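You operate a simulated robot arm through the tools that you are given. There is no shell and no other tool. Be economical: measure what you need, move in short steps, check, and stop when the job is done.

Carry out the task below with a simulated robot arm. There is one attempt and no reset: what you move stays moved.

Task
Slide the white tray to the round tray, put the juice bottle on the white one, wipe the juice spill.
Fine: use the pink pad and put it back. Set down upright: juice bottle. What is to be rubbed or washed off counts as gone when no trace of it is left.

The check looks at the end state, three seconds after you hand in, the way a careful person would. Anything else that was tipped, shoved, dropped, spilled or broken makes it a failure.

Robot
A 7-joint arm with a two-finger parallel gripper, fixed in place. Base frame: the origin is at the foot of the arm, x ahead of it, y to its left, z up. Units: m, rad, N and s.
With the tool pointing down near the work surface it reaches from about 0.3 to 0.72 m from the base axis. Its first joint turns from -2.897 to 2.897 rad. Payload 3.43 kg.
Tool frame: the origin (TCP) lies between the finger pads and is the grasp point; the fingertips stand 0.034 m ahead of it; z points along the fingers, y is the line along which they close. The gripper opens to 0.128 m. The fingers are 0.024 m wide and 0.012 m thick; the gripper's body (0.048 by 0.13 m) begins 0.096 m behind the TCP.
Orientation is that of the tool frame in the base frame, as a unit quaternion [x, y, z, w]. With the fingers straight down and closing along the base's y, the tool's x points along the base's -x, its y along +y and its z along -z.

Tools
- The arm moves only by the tool send_rows. Its argument "steps" is a list of rows, each an object (a shift or turn left out is 0, a gripper value left out holds the last) with "offset": the shift along the base's x, y, z in mm, a list of three; "angular": the turn, a rotation vector about the base's x, y, z in rad, a list of three. In form: [{"offset": [x, y, z], "angular": [ax, ay, az]}, ...]. A call has 1 to 10 rows; each row is the pose to reach, as a shift and turn from the pose commanded when the call began. "fingers" is the opening, from 0 (shut) to 1 (fully open), set as the call begins (left out, the last holds). Rows are played at 5 a second. More than 0.05 m and 0.15 rad between two rows, or a gripper value outside its range, and nothing of the call is played. Where a pose cannot be reached the arm comes as near as it can. A force on the tool above 40 N (or 10 N above the force at the start of the call, whichever is more), or a blocked arm, ends the call early, and 0.2 s more pass. The fingers move at their own pace (about 0.108 m/s each) and stop on an object; they squeeze with about 25 N. The grip force told is the motor's: it shows also when the fingers shut on nothing. Time passes only in rows, and 0.2 s behind the last, so rows that repeat a pose let the fingers close. It gives the time, the measured TCP pose, the force on the tool (base axes), the opening and the grip force at its end, in the units of the frame above (readings bear some noise), with the torque about the TCP (base axes, N m) and any sound that the robot's microphone picked up, and new pictures: "pictures" is both (left out), scene, wrist or none.
- Cameras (640 x 400 px; columns grow to the right, rows downward): "scene" is fixed at [0.0347, -0.5001, 1.36]; the picture's right is [0.74, -0.68, 0.00], its down [-0.38, -0.42, -0.82] and it looks along [0.56, 0.61, -0.57] (base axes); focal length 309 px, centre (320, 200). "wrist" rides on the gripper at [0.076, -0.011, -0.16] in the tool frame; the picture's right is [0.15, 0.99, 0.00], its down [-0.88, 0.13, -0.46] and it looks along [-0.45, 0.07, 0.89] (tool axes); focal length 234 px, centre (320, 200). There is no depth. A picture from a camera that has moved, and an enlarged one, comes with that camera's place and axes in the base frame and with its lens. The place of the scene camera against the robot may be out by one fixed shift of up to 0.025 m in any direction.
- raise_lower(by): slides the trunk up (or, below 0, down) by that many m; the arm rides with it, the base frame stays. It gives what a move gives, with no picture.
- enlarge(camera, box): a new picture of the part [left, top, right, bottom] of that camera's present view, enlarged. The clock stands still meanwhile.
- finish_job(): hands the job in; it is judged then, once.

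Work in short steps. Places have to be worked out from the pictures, the camera data and where the tool is seen: move nearer, look again, correct. Check each grasp and each placing, and mend what went wrong. You have 120 turns and 200 pictures in all, those below and enlarged ones among them. Open the gripper and draw the arm clear of the work before you hand the job in, unless the task says otherwise; then end with one line.

The tools are called after "Request:" by a JSON object that holds its "api" and its "payload". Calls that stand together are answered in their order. send_rows: Moves the arm, as the interface text tells. Its arguments: {"type":"object","properties":{"steps":{"type":"array"},"fingers":{"type":"number"},"pictures":{"type":"string","enum":["both","scene","wrist","none"]}},"required":["steps"]} The other tools are called the same way: raise_lower (by) slides the trunk up or down; enlarge (camera, box) takes an enlarged picture of a part of a camera's view; finish_job () hands the job in.

At the start:

```text
t: 0.0
ee_pos: [0.4289, 0.2117, 1.076]
tool_rot: [-0.001, 1.0, -0.001, 0.001]
ft_force: [0.1, -0.3, 0.2]
moment: [-0.03, -0.04, 0.01]
gripper_width: 0.128
gripper_force: 0.0
trunk travel left (down, up): [-0.15, 0.174]
```

scene: 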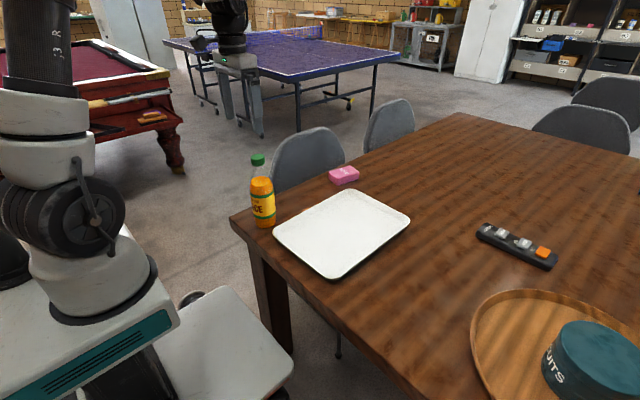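
wrist: 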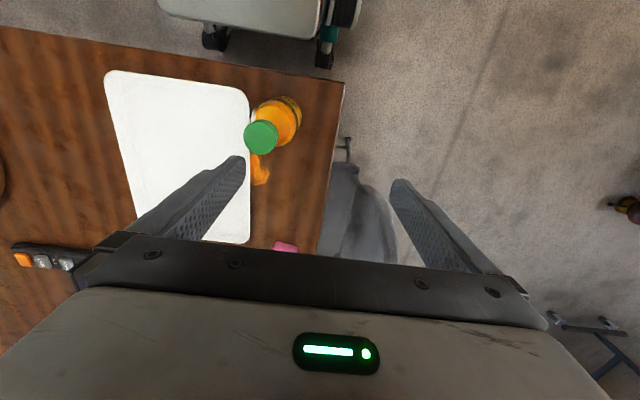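

I'll look closely at the objects first: the scene's tray area and the wrist view with the spill.

Request:
{"api": "enlarge", "payload": {"camera": "scene", "box": [220, 140, 420, 290]}}

Request:
{"api": "enlarge", "payload": {"camera": "wrist", "box": [90, 50, 350, 260]}}

Request:
{"api": "enlarge", "payload": {"camera": "scene", "box": [400, 200, 640, 400]}}

```text
2.67 times, centred on (320, 215) of scene
camera zoom: at [0.0347, -0.5001, 1.36], right [0.74, -0.68, 0.0], down [-0.38, -0.42, -0.82], along [0.56, 0.61, -0.57], focal length 824 px, centre (320, 160)
```

zoom: 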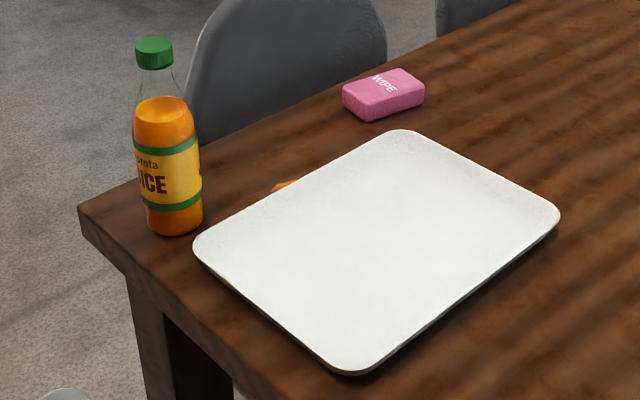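

```text
1.90 times, centred on (220, 155) of wrist
camera zoom: at [0.3543, 0.2, 1.2346], right [-0.15, 0.99, 0.0], down [0.88, 0.13, 0.46], along [0.45, 0.07, -0.89], focal length 446 px, centre (510, 286)
```

zoom: 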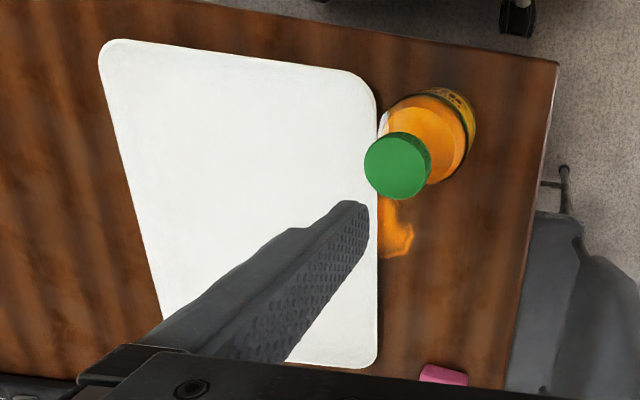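

```text
2.00 times, centred on (520, 300) of scene
camera zoom: at [0.0347, -0.5001, 1.36], right [0.74, -0.68, 0.0], down [-0.38, -0.42, -0.82], along [0.56, 0.61, -0.57], focal length 618 px, centre (-80, 0)
```

zoom: 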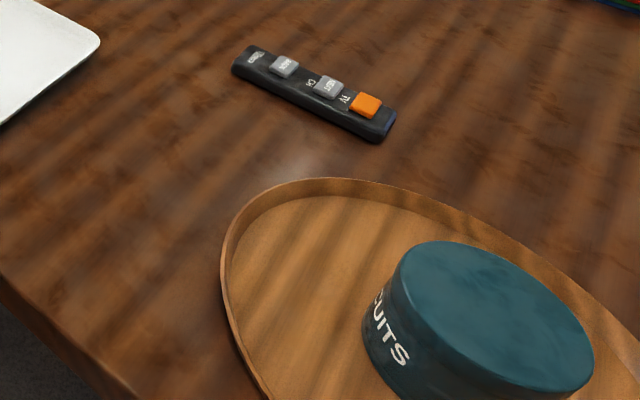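

Table top looks to be at about z≈0.75, the tray spans roughly x 0.40–0.73, y −0.17–0.08, and the round tray's near rim is around y≈−0.45. I'll move above the tray's +y rim, past the spill, for a closer look.

Request:
{"api": "send_rows", "payload": {"steps": [{"offset": [40, -25, -10]}, {"offset": [80, -50, -25]}, {"offset": [115, -75, -45]}, {"offset": [150, -100, -70]}, {"offset": [180, -120, -95]}, {"offset": [200, -132, -116]}, {"offset": [200, -132, -116]}]}}

```text
t: 1.6
ee_pos: [0.63, 0.0783, 0.9607]
tool_rot: [0.0, 1.0, 0.001, -0.001]
ft_force: [0.4, 0.3, -0.4]
moment: [-0.02, -0.04, 0.02]
gripper_width: 0.128
gripper_force: 0.1
trunk travel left (down, up): [-0.15, 0.174]
camera wrist: at [0.5549, 0.0664, 1.1192], right [-0.15, 0.99, 0.0], down [0.88, 0.13, 0.46], along [0.45, 0.07, -0.89], focal length 234 px, centre (320, 200)
```

scene: 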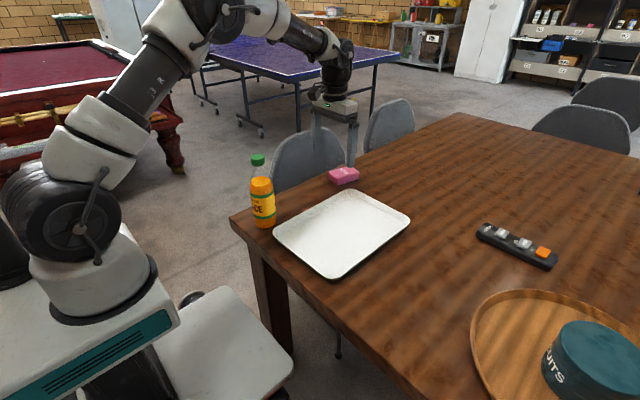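
wrist: 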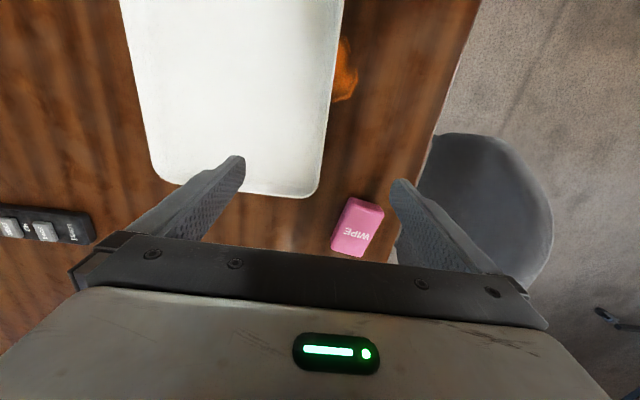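

The +y rim lies near y≈0.084, spill ends at about x≈0.58, and the pad is near (0.77, 0.17). I'll lower at x≈0.645 with fingers partly closed, straddling the rim, and look.

Request:
{"api": "send_rows", "payload": {"steps": [{"offset": [8, 4, -30]}, {"offset": [15, 4, -65]}, {"offset": [15, 4, -100]}, {"offset": [15, 4, -120]}, {"offset": [15, 4, -120]}], "fingers": 0.47}}

```text
t: 2.8
ee_pos: [0.6443, 0.0837, 0.8397]
tool_rot: [-0.001, 1.0, 0.0, 0.0]
ft_force: [-0.8, 0.4, 0.5]
moment: [-0.03, 0.0, 0.0]
gripper_width: 0.06
gripper_force: 0.1
trunk travel left (down, up): [-0.15, 0.174]
camera wrist: at [0.5682, 0.0719, 0.9993], right [-0.15, 0.99, 0.0], down [0.88, 0.13, 0.46], along [0.45, 0.07, -0.89], focal length 234 px, centre (320, 200)
```

scene: 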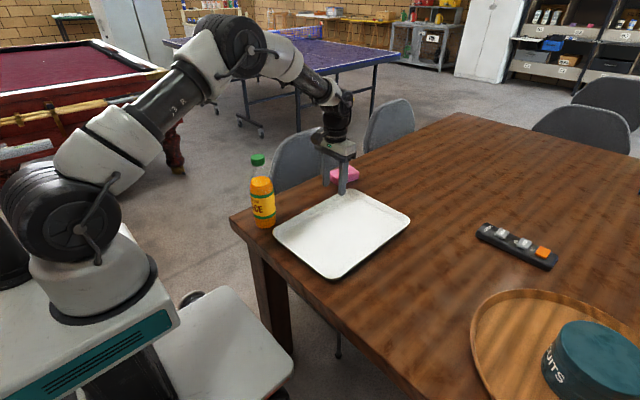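
wrist: 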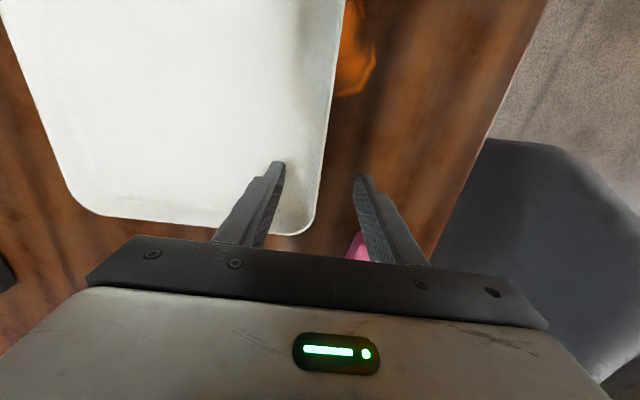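

The fingers straddle the rim well. I'll lower slowly in small steps until contact is felt.

Request:
{"api": "send_rows", "payload": {"steps": [{"offset": [0, 0, -8]}, {"offset": [0, 0, -14]}, {"offset": [0, 0, -18]}, {"offset": [0, 0, -22]}, {"offset": [0, 0, -22]}]}}

```text
t: 4.0
ee_pos: [0.6438, 0.0843, 0.8168]
tool_rot: [0.001, 1.0, 0.0, 0.0]
ft_force: [0.0, -0.3, -0.6]
moment: [-0.03, -0.01, 0.01]
gripper_width: 0.0601
gripper_force: 0.0
trunk travel left (down, up): [-0.15, 0.174]
camera wrist: at [0.5684, 0.0722, 0.9762], right [-0.15, 0.99, 0.0], down [0.88, 0.13, 0.46], along [0.45, 0.07, -0.89], focal length 234 px, centre (320, 200)
```

scene: 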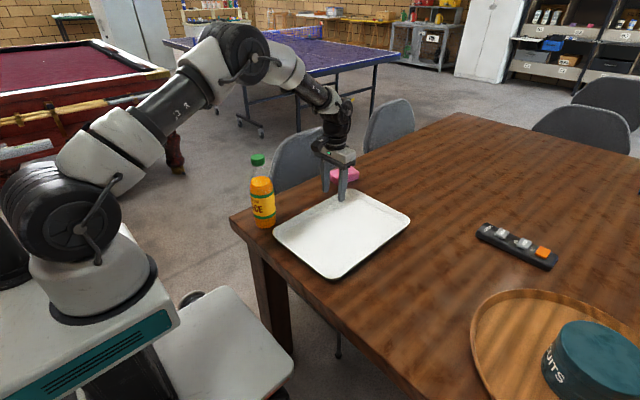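
wrist: 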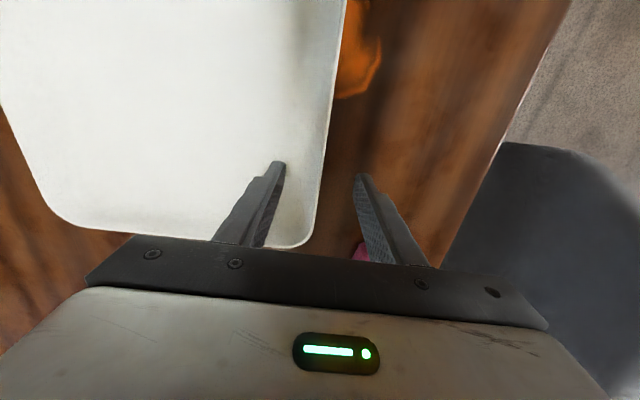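

Tips at z≈0.783, still free. Continuing down.

Request:
{"api": "send_rows", "payload": {"steps": [{"offset": [0, 0, -4]}, {"offset": [0, 0, -8]}, {"offset": [0, 0, -12]}, {"offset": [0, 0, -15]}, {"offset": [0, 0, -18]}, {"offset": [0, 0, -18]}]}}

```text
t: 5.4
ee_pos: [0.6456, 0.0839, 0.8003]
tool_rot: [0.0, 1.0, 0.0, 0.0]
ft_force: [0.2, 0.2, 0.7]
moment: [-0.04, -0.02, -0.02]
gripper_width: 0.0599
gripper_force: 0.0
trunk travel left (down, up): [-0.15, 0.174]
camera wrist: at [0.5696, 0.0726, 0.959], right [-0.15, 0.99, 0.0], down [0.88, 0.13, 0.46], along [0.45, 0.07, -0.89], focal length 234 px, centre (320, 200)
```

scene: 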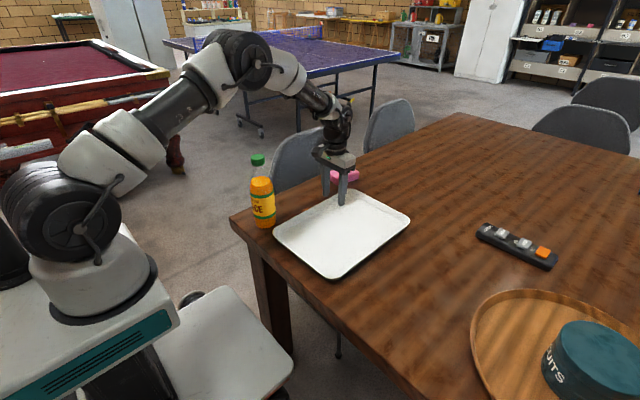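
wrist: 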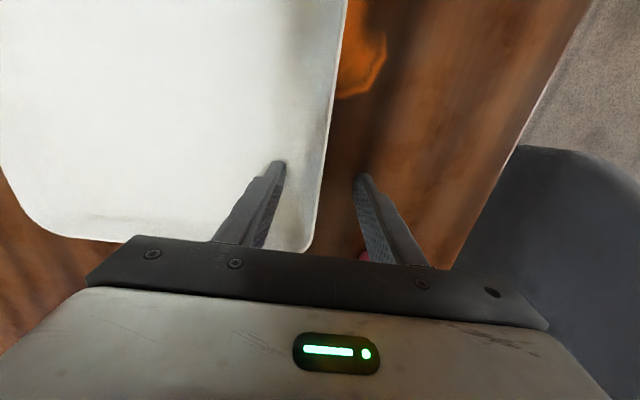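

Tips at 0.766, still no contact. Continuing in fine steps.

Request:
{"api": "send_rows", "payload": {"steps": [{"offset": [0, 0, -3]}, {"offset": [0, 0, -6]}, {"offset": [0, 0, -9]}, {"offset": [0, 0, -11]}, {"offset": [0, 0, -13]}, {"offset": [0, 0, -15]}, {"offset": [0, 0, -15]}], "pictures": "wrist"}}

```text
t: 6.1
ee_pos: [0.6471, 0.0844, 0.8009]
tool_rot: [0.0, 1.0, 0.0, 0.005]
ft_force: [-2.5, -0.4, 16.4]
moment: [-0.52, 0.19, -0.19]
gripper_width: 0.06
gripper_force: 0.0
trunk travel left (down, up): [-0.15, 0.174]
stopped in row 3: the force on the tool passed its limit at 44 N (the readings are from after the stop); the commanded pose is now the measured one
camera wrist: at [0.5703, 0.0723, 0.9582], right [-0.15, 0.99, 0.0], down [0.88, 0.13, 0.47], along [0.46, 0.07, -0.89], focal length 234 px, centre (320, 200)
```

wrist: 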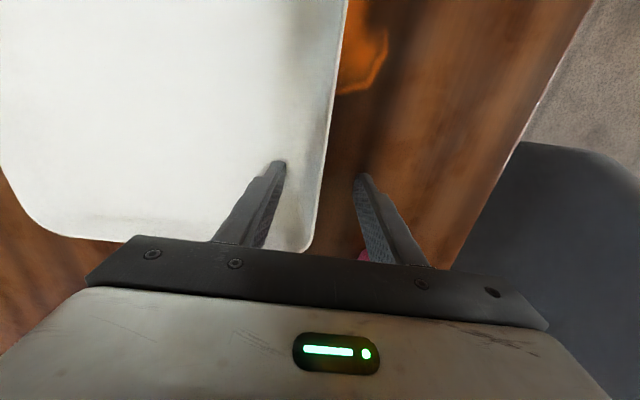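

Contact with the tray floor at tip z≈0.765. I'll ease up 3 mm and close on the rim.

Request:
{"api": "send_rows", "payload": {"steps": [{"offset": [-2, 0, 3]}, {"offset": [-2, 0, 3]}, {"offset": [-2, 0, 3]}, {"offset": [-2, 0, 3]}], "fingers": 0.0}}

```text
t: 7.1
ee_pos: [0.6449, 0.0843, 0.8007]
tool_rot: [-0.001, 1.0, 0.0, 0.003]
ft_force: [1.2, 4.1, 9.7]
moment: [-0.39, -0.1, 0.18]
gripper_width: 0.0103
gripper_force: 25.1
trunk travel left (down, up): [-0.15, 0.174]
camera wrist: at [0.5676, 0.0724, 0.9587], right [-0.15, 0.99, 0.0], down [0.88, 0.13, 0.46], along [0.46, 0.07, -0.89], focal length 234 px, centre (320, 200)
```

scene: 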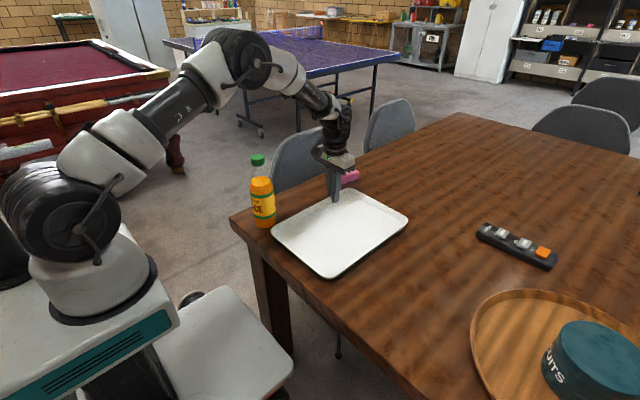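
wrist: 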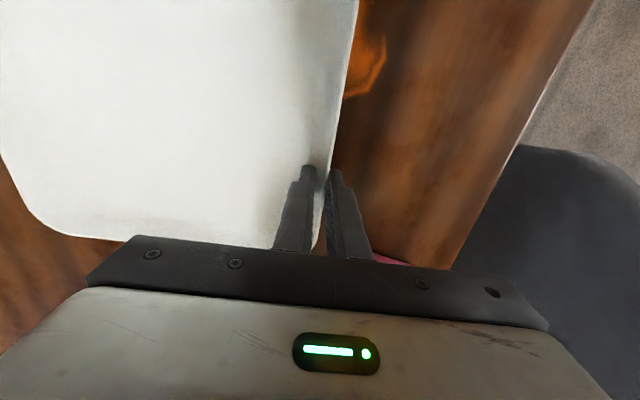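

The rim is gripped (10 mm). Slide the tray along −y by 200 mm first, then look.

Request:
{"api": "send_rows", "payload": {"steps": [{"offset": [0, -12, 1]}, {"offset": [0, -34, 1]}, {"offset": [0, -56, 1]}, {"offset": [0, -78, 1]}, {"offset": [0, -100, 1]}, {"offset": [0, -122, 1]}, {"offset": [0, -144, 1]}, {"offset": [0, -166, 1]}, {"offset": [0, -188, 1]}, {"offset": [0, -200, 1]}]}}

```text
t: 9.3
ee_pos: [0.6442, -0.1153, 0.8002]
tool_rot: [0.0, 1.0, 0.0, 0.003]
ft_force: [-0.1, 0.1, 0.8]
moment: [-0.52, -0.21, -0.13]
gripper_width: 0.0101
gripper_force: 25.1
trunk travel left (down, up): [-0.15, 0.174]
camera wrist: at [0.569, -0.1275, 0.9594], right [-0.15, 0.99, 0.0], down [0.88, 0.13, 0.46], along [0.46, 0.07, -0.89], focal length 234 px, centre (320, 200)
```

scene: 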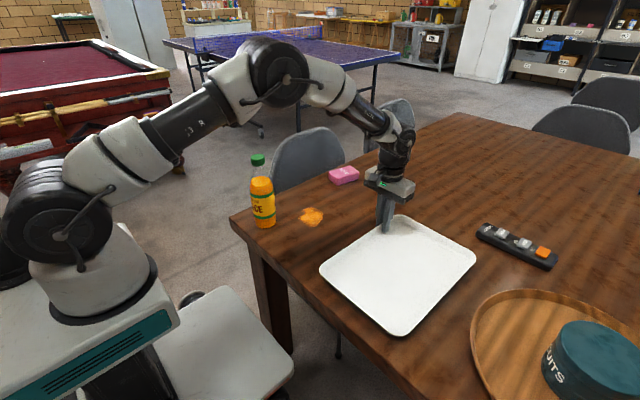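
wrist: 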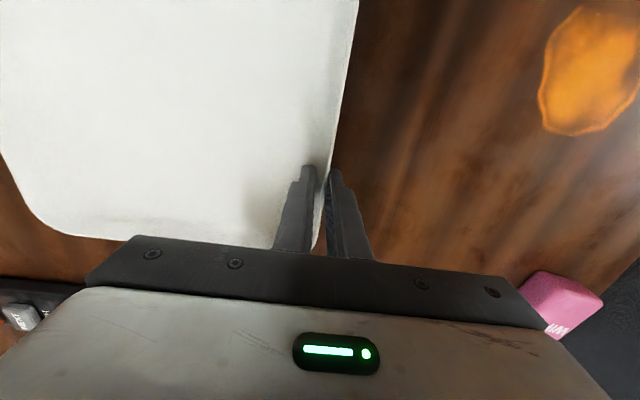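

Tray slid straight. In the scene its leading edge is at y≈−0.345 and the round tray's nearest rim at ≈−0.43, so about 85 mm remain. I'll advance 60 mm and check.

Request:
{"api": "send_rows", "payload": {"steps": [{"offset": [0, -12, 0]}, {"offset": [0, -26, 0]}, {"offset": [0, -40, 0]}, {"offset": [0, -52, 0]}, {"offset": [0, -60, 0]}], "pictures": "scene"}}

Request:
{"api": "enlarge", "payload": {"camera": "scene", "box": [400, 230, 560, 400]}}

```text
t: 10.5
ee_pos: [0.6444, -0.1758, 0.8002]
tool_rot: [0.001, 1.0, 0.001, 0.002]
ft_force: [-0.3, 1.3, 3.2]
moment: [-0.48, -0.19, -0.15]
gripper_width: 0.0098
gripper_force: 25.2
trunk travel left (down, up): [-0.15, 0.174]
```

scene: 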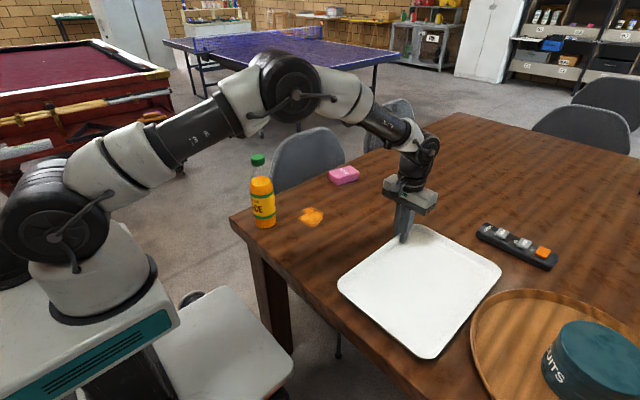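

```text
2.35 times, centred on (480, 315) of scene
camera zoom: at [0.0347, -0.5001, 1.36], right [0.74, -0.68, 0.0], down [-0.38, -0.42, -0.82], along [0.56, 0.61, -0.57], focal length 727 px, centre (-56, -71)
```

zoom: 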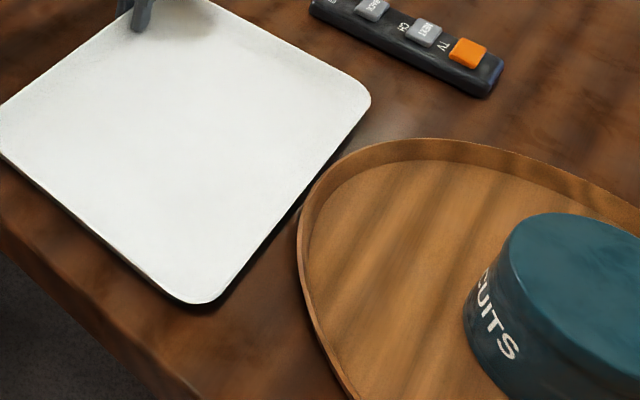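

The gap looks very small at the nearest point; I'll zoom in on it.

Request:
{"api": "enlarge", "payload": {"camera": "scene", "box": [450, 260, 514, 300]}}

Request:
{"api": "enlarge", "payload": {"camera": "scene", "box": [440, 290, 504, 330]}}

```text
10.00 times, centred on (482, 280) of scene
camera zoom: at [0.0347, -0.5001, 1.36], right [0.74, -0.68, 0.0], down [-0.38, -0.42, -0.82], along [0.56, 0.61, -0.57], focal length 3091 px, centre (-1300, -600)
```

zoom: 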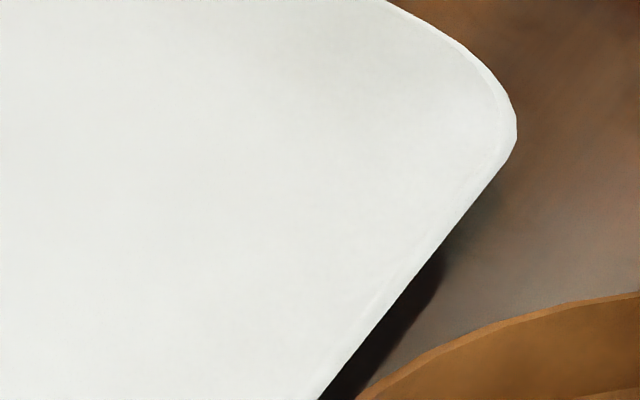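

```text
10.00 times, centred on (472, 310) of scene
camera zoom: at [0.0347, -0.5001, 1.36], right [0.74, -0.68, 0.0], down [-0.38, -0.42, -0.82], along [0.56, 0.61, -0.57], focal length 3091 px, centre (-1200, -900)
```

zoom: 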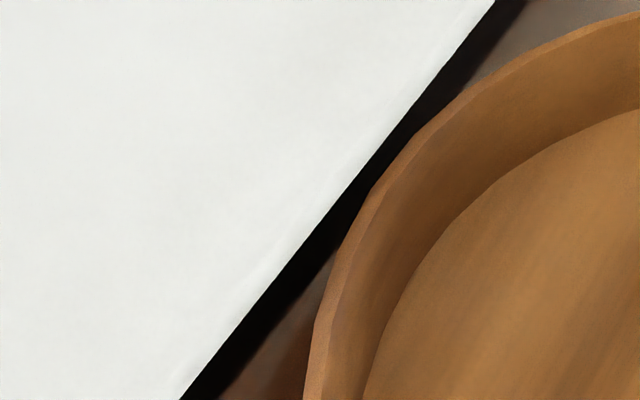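

The gap is about 5 mm with no contact: good. Release the rim gently and lift.

Request:
{"api": "send_rows", "payload": {"steps": [{"offset": [0, 0, 1]}, {"offset": [0, 0, 1]}, {"offset": [0, 0, 20]}, {"offset": [0, 0, 60]}, {"offset": [0, 0, 100]}, {"offset": [0, 0, 150]}], "fingers": 0.35}}

Request:
{"api": "enlarge", "payload": {"camera": "scene", "box": [225, 145, 385, 245]}}

```text
t: 11.9
ee_pos: [0.6473, -0.1749, 0.9516]
tool_rot: [0.001, 1.0, 0.0, 0.001]
ft_force: [0.5, -0.4, 0.2]
moment: [0.02, 0.0, -0.02]
gripper_width: 0.0448
gripper_force: 0.0
trunk travel left (down, up): [-0.15, 0.174]
camera wrist: at [0.5708, -0.1873, 1.1105], right [-0.15, 0.99, 0.0], down [0.88, 0.13, 0.46], along [0.45, 0.07, -0.89], focal length 234 px, centre (320, 200)
```

scene: 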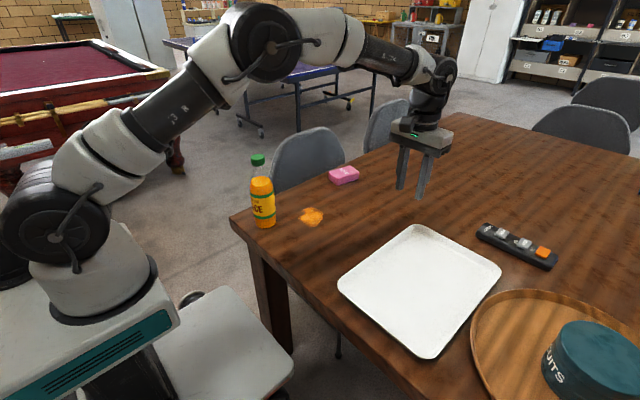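
wrist: 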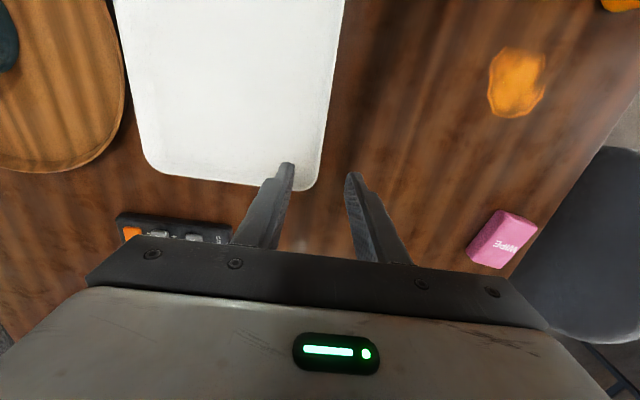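

```text
4.00 times, centred on (305, 195) of scene
camera zoom: at [0.0347, -0.5001, 1.36], right [0.74, -0.68, 0.0], down [-0.38, -0.42, -0.82], along [0.56, 0.61, -0.57], focal length 1236 px, centre (380, 220)
```

zoom: 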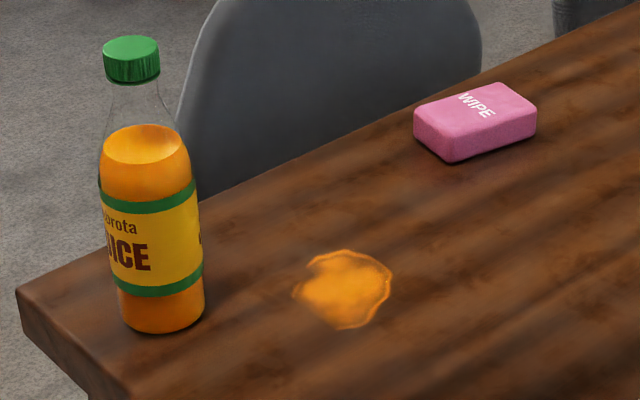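

The tray stays in place. Bottle I judge at about (0.412, 0.142), top ≈0.985. I'll go high above it with the gripper open and look down.

Request:
{"api": "send_rows", "payload": {"steps": [{"offset": [-10, 15, 45]}, {"offset": [-30, 40, 80]}, {"offset": [-55, 75, 105]}, {"offset": [-82, 112, 125]}, {"offset": [-109, 149, 140]}, {"offset": [-136, 186, 150]}, {"offset": [-163, 223, 150]}, {"offset": [-190, 258, 150]}, {"offset": [-217, 290, 150]}, {"offset": [-240, 317, 150]}], "fingers": 1.0, "pictures": "wrist"}}

```text
t: 14.1
ee_pos: [0.4053, 0.142, 1.1012]
tool_rot: [0.0, 1.0, -0.001, 0.002]
ft_force: [0.2, -1.1, 0.4]
moment: [-0.02, 0.04, -0.03]
gripper_width: 0.1281
gripper_force: 0.1
trunk travel left (down, up): [-0.15, 0.174]
camera wrist: at [0.3287, 0.131, 1.2595], right [-0.15, 0.99, 0.0], down [0.88, 0.13, 0.46], along [0.45, 0.07, -0.89], focal length 234 px, centre (320, 200)
```

wrist: 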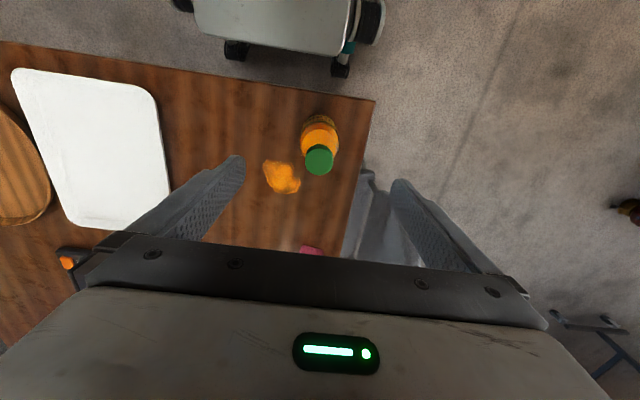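

Cap appears at about (0.414, 0.145). Descend around the bottle to TCP z≈0.915, then look.

Request:
{"api": "send_rows", "payload": {"steps": [{"offset": [9, 3, -30]}, {"offset": [9, 3, -65]}, {"offset": [9, 3, -100]}, {"offset": [9, 3, -130]}, {"offset": [9, 3, -155]}, {"offset": [9, 3, -175]}, {"offset": [9, 3, -186]}, {"offset": [9, 3, -186]}]}}

Request:
{"api": "enlarge", "payload": {"camera": "scene", "box": [220, 130, 348, 240]}}

```text
t: 15.9
ee_pos: [0.4136, 0.1451, 0.9152]
tool_rot: [0.0, 1.0, 0.0, 0.002]
ft_force: [0.5, 0.4, -0.1]
moment: [-0.01, -0.01, 0.0]
gripper_width: 0.1281
gripper_force: 0.1
trunk travel left (down, up): [-0.15, 0.174]
camera wrist: at [0.3368, 0.1326, 1.0733], right [-0.15, 0.99, 0.0], down [0.88, 0.13, 0.46], along [0.45, 0.07, -0.89], focal length 234 px, centre (320, 200)
```

scene: 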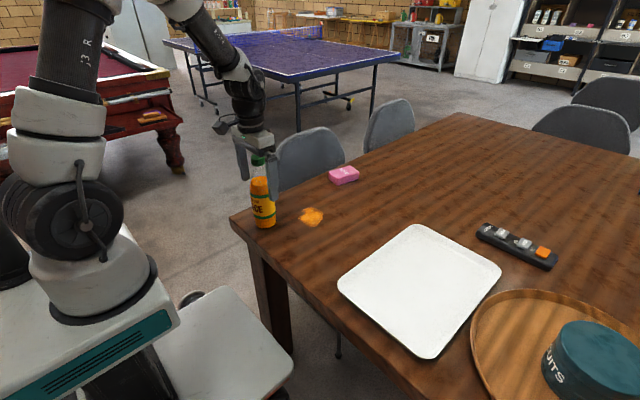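
wrist: 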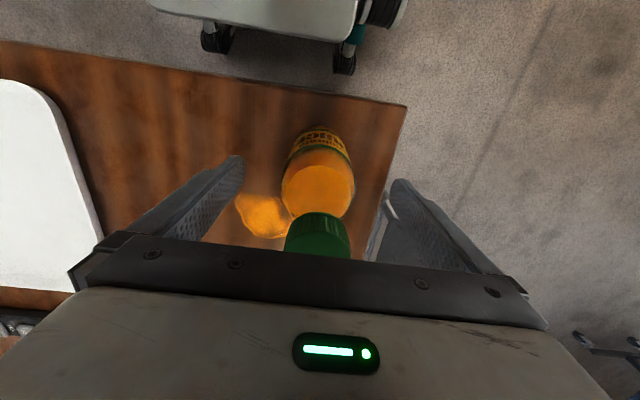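

```text
3.64 times, centred on (284, 185) of scene
camera zoom: at [0.0347, -0.5001, 1.36], right [0.74, -0.68, 0.0], down [-0.38, -0.42, -0.82], along [0.56, 0.61, -0.57], focal length 1124 px, centre (451, 254)
```

zoom: 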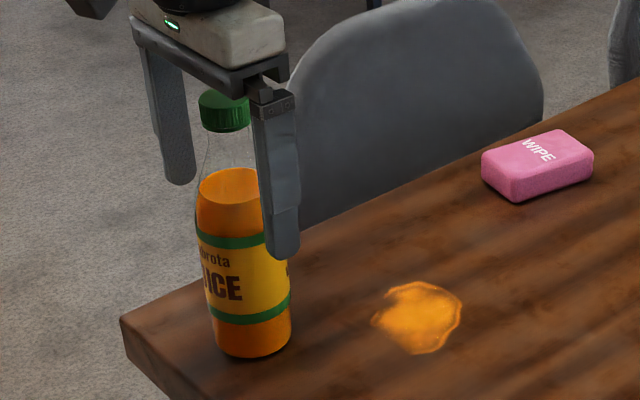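

The bottle is centred between the fingers. Lower 7 mm more and close.

Request:
{"api": "send_rows", "payload": {"steps": [{"offset": [0, -1, -4]}, {"offset": [0, -1, -7]}, {"offset": [0, -1, -7]}], "pictures": "none"}}

Request:
{"api": "send_rows", "payload": {"steps": [{"offset": [0, 0, 0]}, {"offset": [0, 0, 0]}, {"offset": [0, 0, 0]}, {"offset": [0, 0, 0]}], "fingers": 0.0}}

```text
t: 16.7
ee_pos: [0.4138, 0.1441, 0.9071]
tool_rot: [0.0, 1.0, 0.0, 0.002]
ft_force: [0.3, -0.1, 0.3]
moment: [-0.03, 0.0, 0.01]
gripper_width: 0.1278
gripper_force: 0.0
trunk travel left (down, up): [-0.15, 0.174]
```

```text
t: 17.7
ee_pos: [0.4123, 0.1431, 0.9087]
tool_rot: [-0.001, 1.0, 0.0, 0.002]
ft_force: [0.5, 0.7, -0.1]
moment: [0.05, 0.01, 0.01]
gripper_width: 0.065
gripper_force: 24.9
trunk travel left (down, up): [-0.15, 0.174]
camera wrist: at [0.3371, 0.1319, 1.0668], right [-0.15, 0.99, 0.0], down [0.88, 0.13, 0.46], along [0.46, 0.07, -0.89], focal length 234 px, centre (320, 200)
```

scene: 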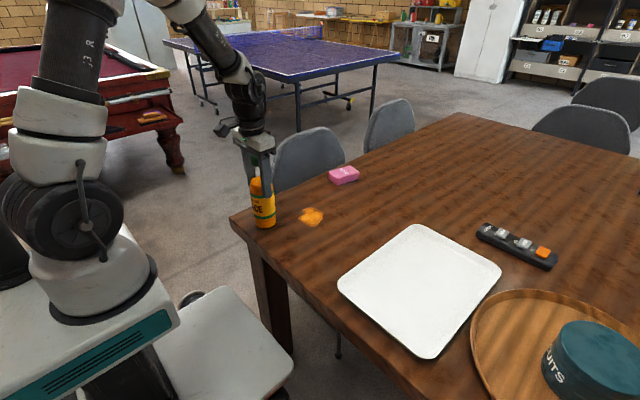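
wrist: 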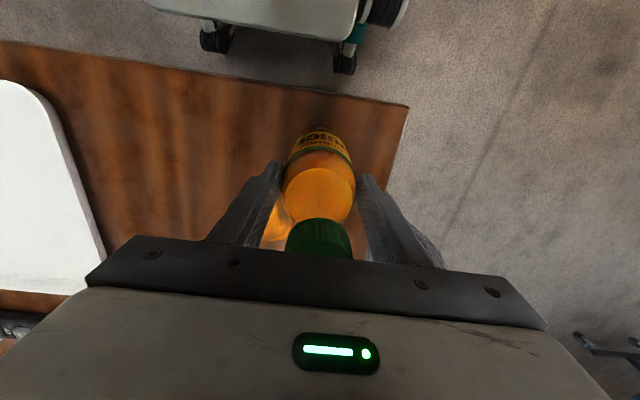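

Bottle gripped at 65 mm, 25 N. Lift gently 70 mm and check that it comes along.

Request:
{"api": "send_rows", "payload": {"steps": [{"offset": [0, 0, 5]}, {"offset": [0, 0, 15]}, {"offset": [0, 0, 30]}, {"offset": [0, 0, 50]}, {"offset": [0, 0, 70]}, {"offset": [0, 0, 70]}]}}

```text
t: 19.1
ee_pos: [0.4131, 0.1431, 0.9777]
tool_rot: [0.0, 1.0, -0.001, 0.002]
ft_force: [-1.1, -0.2, -7.6]
moment: [-0.04, 0.08, 0.03]
gripper_width: 0.0648
gripper_force: 25.1
trunk travel left (down, up): [-0.15, 0.174]
camera wrist: at [0.3379, 0.1314, 1.1367], right [-0.15, 0.99, 0.0], down [0.88, 0.13, 0.46], along [0.45, 0.07, -0.89], focal length 234 px, centre (320, 200)
```

scene: 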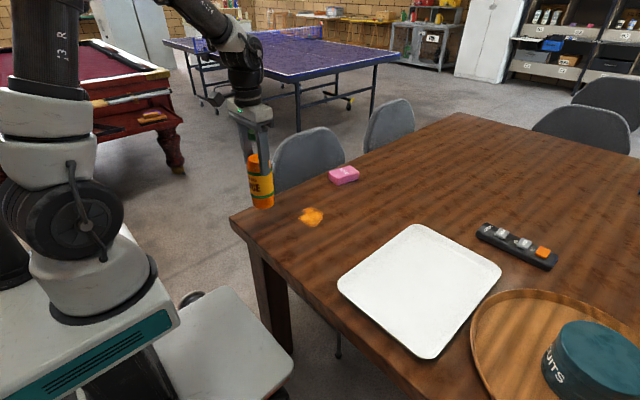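
wrist: 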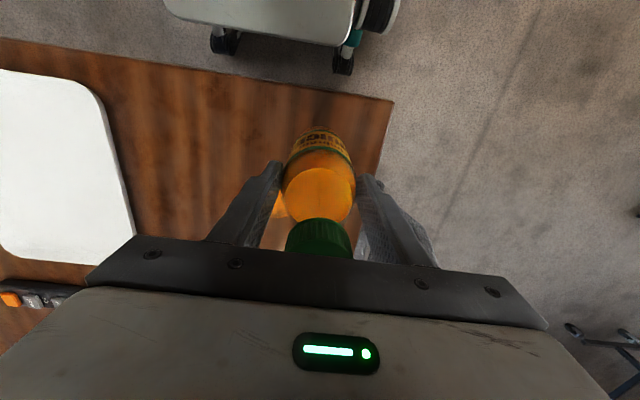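

Held (≈0.78 kg). Carry it toward the tray centre at about (0.56, −0.305).

Request:
{"api": "send_rows", "payload": {"steps": [{"offset": [5, -15, 5]}, {"offset": [15, -45, 5]}, {"offset": [28, -85, 5]}, {"offset": [41, -125, 5]}, {"offset": [54, -165, 5]}, {"offset": [67, -205, 5]}, {"offset": [80, -245, 5]}, {"offset": [92, -280, 5]}, {"offset": [102, -310, 5]}, {"offset": [110, -330, 5]}], "pictures": "none"}}

Request:
{"api": "send_rows", "payload": {"steps": [{"offset": [10, -30, 0]}, {"offset": [22, -68, 0]}, {"offset": [32, -98, 0]}, {"offset": [37, -115, 0]}, {"offset": [37, -115, 0]}]}}

```text
t: 21.3
ee_pos: [0.5233, -0.1879, 0.9813]
tool_rot: [0.001, 1.0, 0.0, 0.002]
ft_force: [-0.3, -1.2, -7.8]
moment: [-0.01, 0.07, 0.0]
gripper_width: 0.0649
gripper_force: 25.0
trunk travel left (down, up): [-0.15, 0.174]
```

```text
t: 22.5
ee_pos: [0.5606, -0.3042, 0.9817]
tool_rot: [0.001, 1.0, 0.001, 0.003]
ft_force: [-0.3, -0.1, -8.7]
moment: [-0.02, 0.03, 0.0]
gripper_width: 0.0647
gripper_force: 25.1
trunk travel left (down, up): [-0.15, 0.174]
camera wrist: at [0.4846, -0.3153, 1.1403], right [-0.15, 0.99, 0.0], down [0.88, 0.13, 0.46], along [0.45, 0.07, -0.89], focal length 234 px, centre (320, 200)
```

scene: 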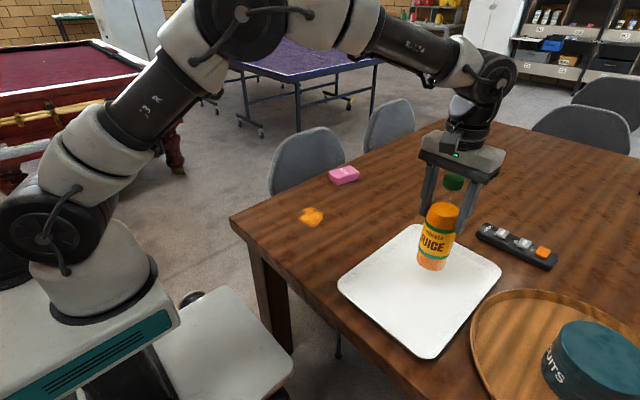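
wrist: 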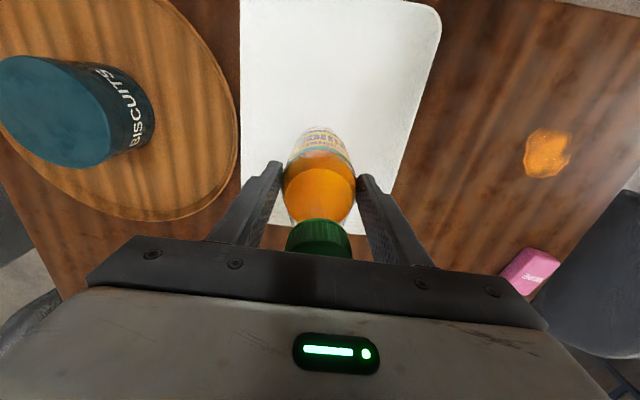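

Over the tray's middle. Lower until it seats (expected TCP z≈0.915).

Request:
{"api": "send_rows", "payload": {"steps": [{"offset": [0, 0, -15]}, {"offset": [0, 0, -35]}, {"offset": [0, 0, -50]}, {"offset": [0, 0, -57]}, {"offset": [0, 0, -60]}, {"offset": [0, 0, -62]}, {"offset": [0, 0, -64]}, {"offset": [0, 0, -66]}, {"offset": [0, 0, -66]}]}}

```text
t: 24.5
ee_pos: [0.5607, -0.3022, 0.9152]
tool_rot: [0.0, 1.0, 0.001, 0.002]
ft_force: [-0.5, 0.4, -8.2]
moment: [0.05, 0.05, 0.02]
gripper_width: 0.0649
gripper_force: 25.7
trunk travel left (down, up): [-0.15, 0.174]
camera wrist: at [0.4842, -0.3137, 1.0744], right [-0.15, 0.99, 0.0], down [0.88, 0.13, 0.46], along [0.45, 0.07, -0.89], focal length 234 px, centre (320, 200)
```

scene: 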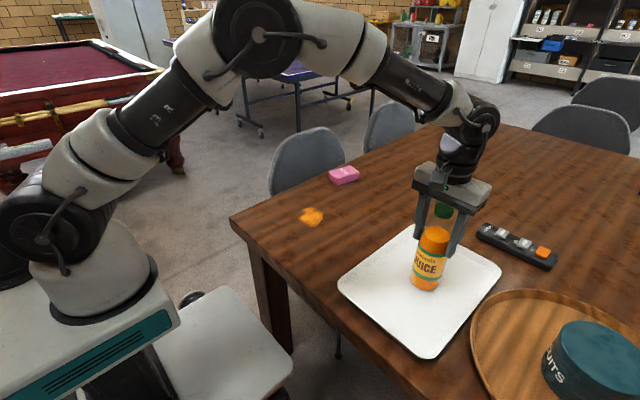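
wrist: 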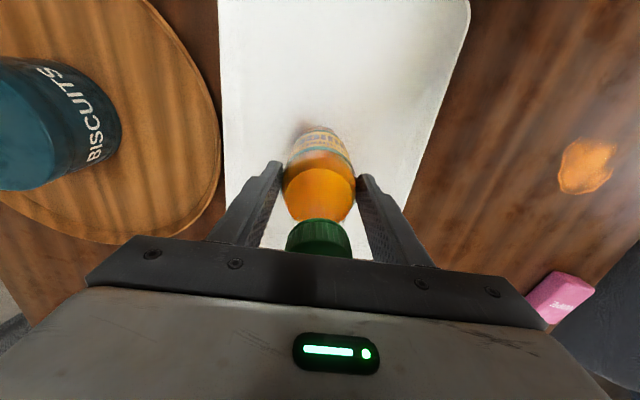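

Still fully carried; continue down in 1 mm steps and watch the force.

Request:
{"api": "send_rows", "payload": {"steps": [{"offset": [0, 0, -1]}, {"offset": [0, 0, -2]}, {"offset": [0, 0, -3]}, {"offset": [0, 0, -3]}], "pictures": "none"}}

```text
t: 25.5
ee_pos: [0.5609, -0.3027, 0.9136]
tool_rot: [0.0, 1.0, 0.0, 0.003]
ft_force: [-3.7, -0.3, 2.9]
moment: [0.11, 0.44, 0.04]
gripper_width: 0.065
gripper_force: 24.8
trunk travel left (down, up): [-0.15, 0.174]
```

Seated on the tray (load reversed to +3 N). Open fully, let settle, and rise straight up.

Request:
{"api": "send_rows", "payload": {"steps": [{"offset": [0, 0, 0]}, {"offset": [0, 0, 0]}, {"offset": [0, 0, 0]}, {"offset": [0, 0, 30]}, {"offset": [0, 0, 65]}, {"offset": [0, 0, 105]}, {"offset": [0, 0, 145]}, {"offset": [0, 0, 165]}], "fingers": 1.0}}

```text
t: 27.3
ee_pos: [0.5609, -0.3011, 1.079]
tool_rot: [0.0, 1.0, 0.0, 0.002]
ft_force: [-1.4, 0.1, -0.7]
moment: [0.03, 0.0, 0.0]
gripper_width: 0.1283
gripper_force: 0.0
trunk travel left (down, up): [-0.15, 0.174]
camera wrist: at [0.4835, -0.3134, 1.2376], right [-0.15, 0.99, 0.0], down [0.88, 0.13, 0.46], along [0.45, 0.07, -0.89], focal length 234 px, centre (320, 200)
```

scene: 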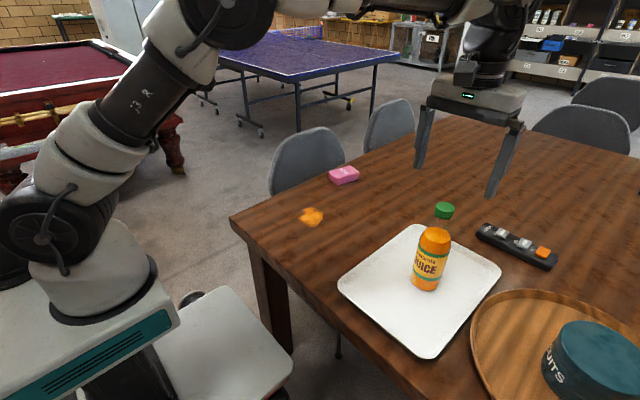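
wrist: 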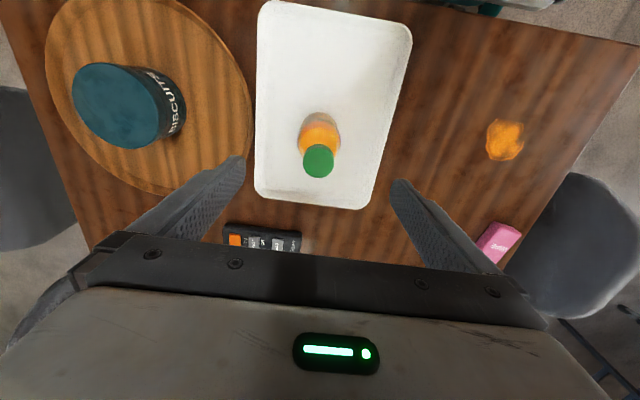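

Bottle stands upright on the tray. Now the pad, near (0.765, 0.16); I move toward it for a closer view.

Request:
{"api": "send_rows", "payload": {"steps": [{"offset": [5, 40, 0]}, {"offset": [10, 85, 0]}, {"offset": [20, 130, 0]}, {"offset": [30, 175, 0]}, {"offset": [40, 220, -10]}, {"offset": [50, 265, -25]}, {"offset": [60, 310, -40]}, {"offset": [70, 355, -55]}, {"offset": [80, 400, -65]}, {"offset": [85, 445, -75]}], "pictures": "none"}}

Request:
{"api": "send_rows", "payload": {"steps": [{"offset": [15, 10, -20]}, {"offset": [30, 15, -45]}, {"offset": [30, 15, -60]}, {"offset": [30, 15, -60]}], "pictures": "both"}}

```text
t: 29.5
ee_pos: [0.6446, 0.1434, 1.0027]
tool_rot: [0.0, 1.0, 0.0, 0.003]
ft_force: [0.7, -0.3, 0.1]
moment: [0.03, 0.0, -0.01]
gripper_width: 0.1281
gripper_force: 0.1
trunk travel left (down, up): [-0.15, 0.174]
```

```text
t: 30.5
ee_pos: [0.6749, 0.1584, 0.9428]
tool_rot: [-0.001, 1.0, -0.001, 0.003]
ft_force: [-0.1, -0.5, 0.2]
moment: [0.02, -0.01, -0.04]
gripper_width: 0.1276
gripper_force: 0.1
trunk travel left (down, up): [-0.15, 0.174]
camera wrist: at [0.5996, 0.1461, 1.1025], right [-0.15, 0.99, 0.0], down [0.88, 0.13, 0.46], along [0.46, 0.07, -0.89], focal length 234 px, centre (320, 200)
```

scene: 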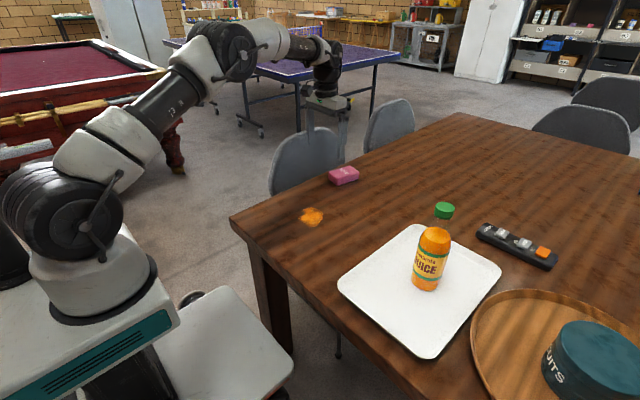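
wrist: 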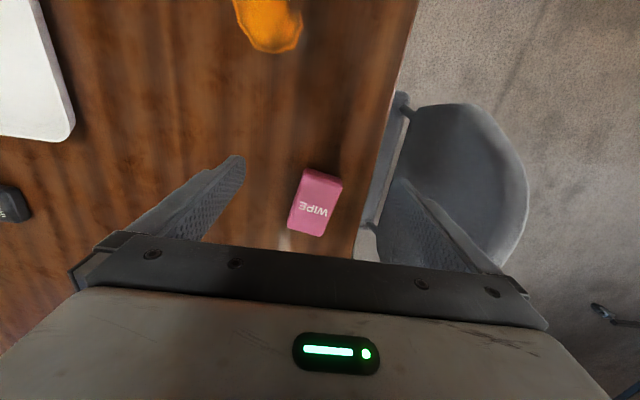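

Request:
{"api": "enlarge", "payload": {"camera": "wrist", "box": [260, 150, 380, 250]}}

```text
4.00 times, centred on (320, 200) of wrist
camera zoom: at [0.5996, 0.1461, 1.1025], right [-0.15, 0.99, 0.0], down [0.88, 0.13, 0.46], along [0.46, 0.07, -0.89], focal length 937 px, centre (320, 200)
```

zoom: 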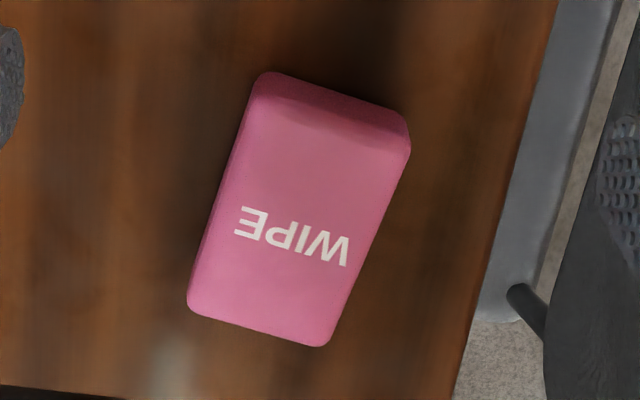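

Pad: centre ≈(0.776, 0.163), 93×59 mm, long axis yawed about −0.17 rad. It's near the reach limit, so I'll tilt the fingers forward 0.5 rad, aligned with the pad, hovering above it.

Request:
{"api": "send_rows", "payload": {"steps": [{"offset": [15, 1, -10], "angular": [-0.0087, -0.0997, -0.0343]}, {"offset": [35, 2, -20], "angular": [-0.0175, -0.1995, -0.0685]}, {"offset": [60, 3, -35], "angular": [-0.0262, -0.2992, -0.1028]}, {"offset": [80, 4, -45], "angular": [-0.035, -0.399, -0.137]}, {"offset": [95, 5, -58], "angular": [-0.0437, -0.4987, -0.1713]}, {"offset": [95, 5, -58], "angular": [-0.0437, -0.4987, -0.1713]}]}}

```text
t: 31.9
ee_pos: [0.7692, 0.1624, 0.8843]
tool_rot: [0.085, 0.964, -0.021, 0.25]
ft_force: [-0.3, 0.8, 0.2]
moment: [0.0, 0.0, -0.01]
gripper_width: 0.1278
gripper_force: 0.1
trunk travel left (down, up): [-0.15, 0.174]
camera wrist: at [0.627, 0.1758, 0.9873], right [0.05, 1.0, -0.07], down [0.56, 0.03, 0.83], along [0.82, -0.08, -0.56], focal length 234 px, centre (320, 200)
```

scene: 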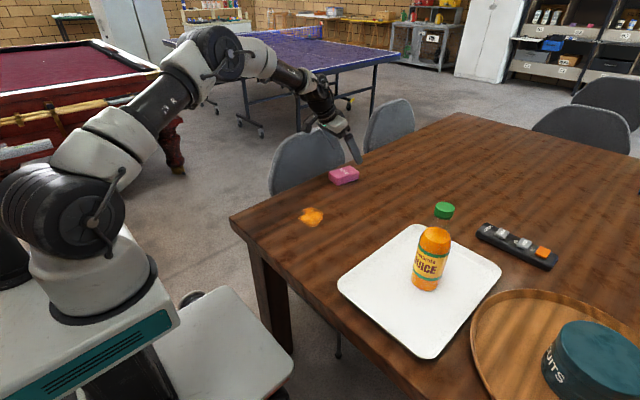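
wrist: 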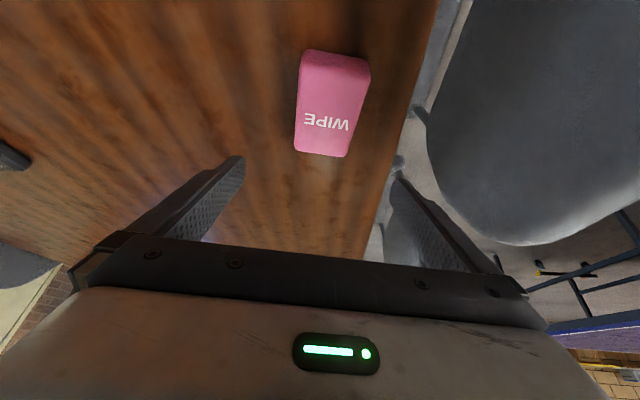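

Reachable. The pad's centre confirms at ≈(0.768, 0.164). Narrow the opening to ~87 mm and lower to z≈0.82 for a check.

Request:
{"api": "send_rows", "payload": {"steps": [{"offset": [0, 1, -20]}, {"offset": [0, 1, -40]}, {"offset": [0, 1, -55]}, {"offset": [0, 1, -62]}, {"offset": [0, 1, -62]}], "fingers": 0.68}}

Request:
{"api": "enlarge", "payload": {"camera": "scene", "box": [290, 110, 410, 200]}}

```text
t: 33.1
ee_pos: [0.7709, 0.1639, 0.8235]
tool_rot: [0.084, 0.965, -0.021, 0.249]
ft_force: [0.0, 0.5, 0.7]
moment: [-0.01, 0.0, -0.02]
gripper_width: 0.087
gripper_force: 0.1
trunk travel left (down, up): [-0.15, 0.174]
camera wrist: at [0.6276, 0.1776, 0.9247], right [0.05, 1.0, -0.07], down [0.56, 0.03, 0.82], along [0.82, -0.08, -0.56], focal length 234 px, centre (320, 200)
```

scene: 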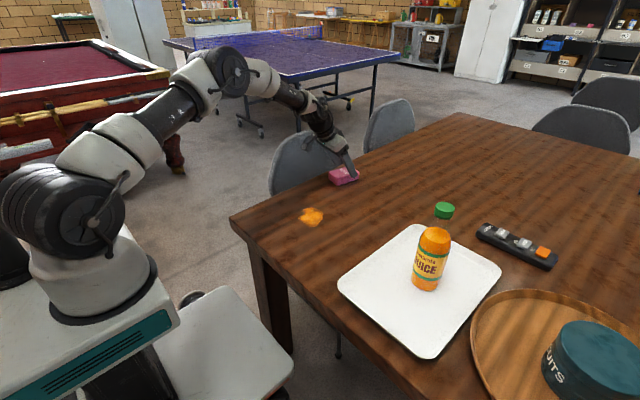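
wrist: 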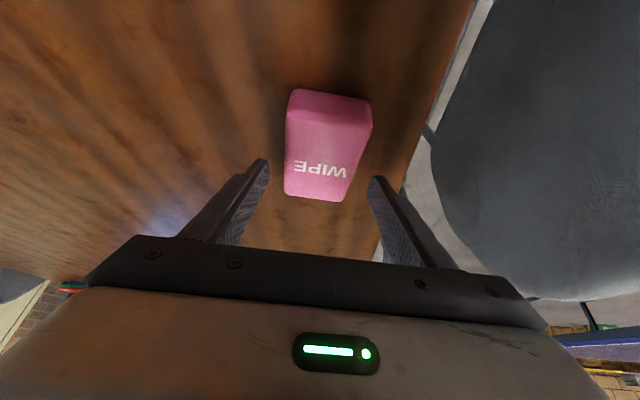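

```text
4.44 times, centred on (350, 155) of scene
camera zoom: at [0.0347, -0.5001, 1.36], right [0.74, -0.68, 0.0], down [-0.38, -0.42, -0.82], along [0.56, 0.61, -0.57], focal length 1374 px, centre (187, 400)
```

zoom: 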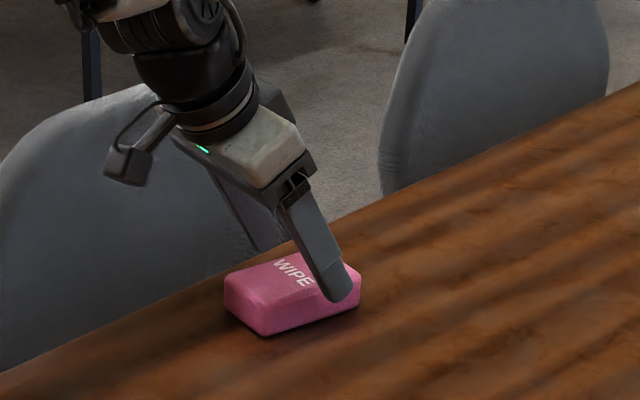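

The pad is centred between fingers. Shift back 8 mm, lower 22 mm, then close.

Request:
{"api": "send_rows", "payload": {"steps": [{"offset": [-8, 0, -6]}, {"offset": [-8, 0, -12]}, {"offset": [-8, 0, -17]}, {"offset": [-8, 0, -22]}, {"offset": [-8, 0, -22]}], "pictures": "wrist"}}

```text
t: 34.3
ee_pos: [0.7618, 0.1636, 0.8022]
tool_rot: [0.083, 0.965, -0.021, 0.248]
ft_force: [-0.4, 0.9, -0.3]
moment: [-0.01, 0.0, 0.04]
gripper_width: 0.0868
gripper_force: 0.1
trunk travel left (down, up): [-0.15, 0.174]
camera wrist: at [0.6196, 0.1778, 0.9044], right [0.05, 1.0, -0.07], down [0.56, 0.03, 0.82], along [0.82, -0.08, -0.56], focal length 234 px, centre (320, 200)
```

wrist: 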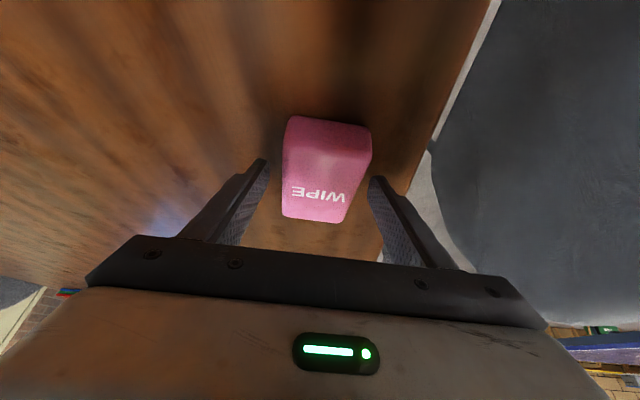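

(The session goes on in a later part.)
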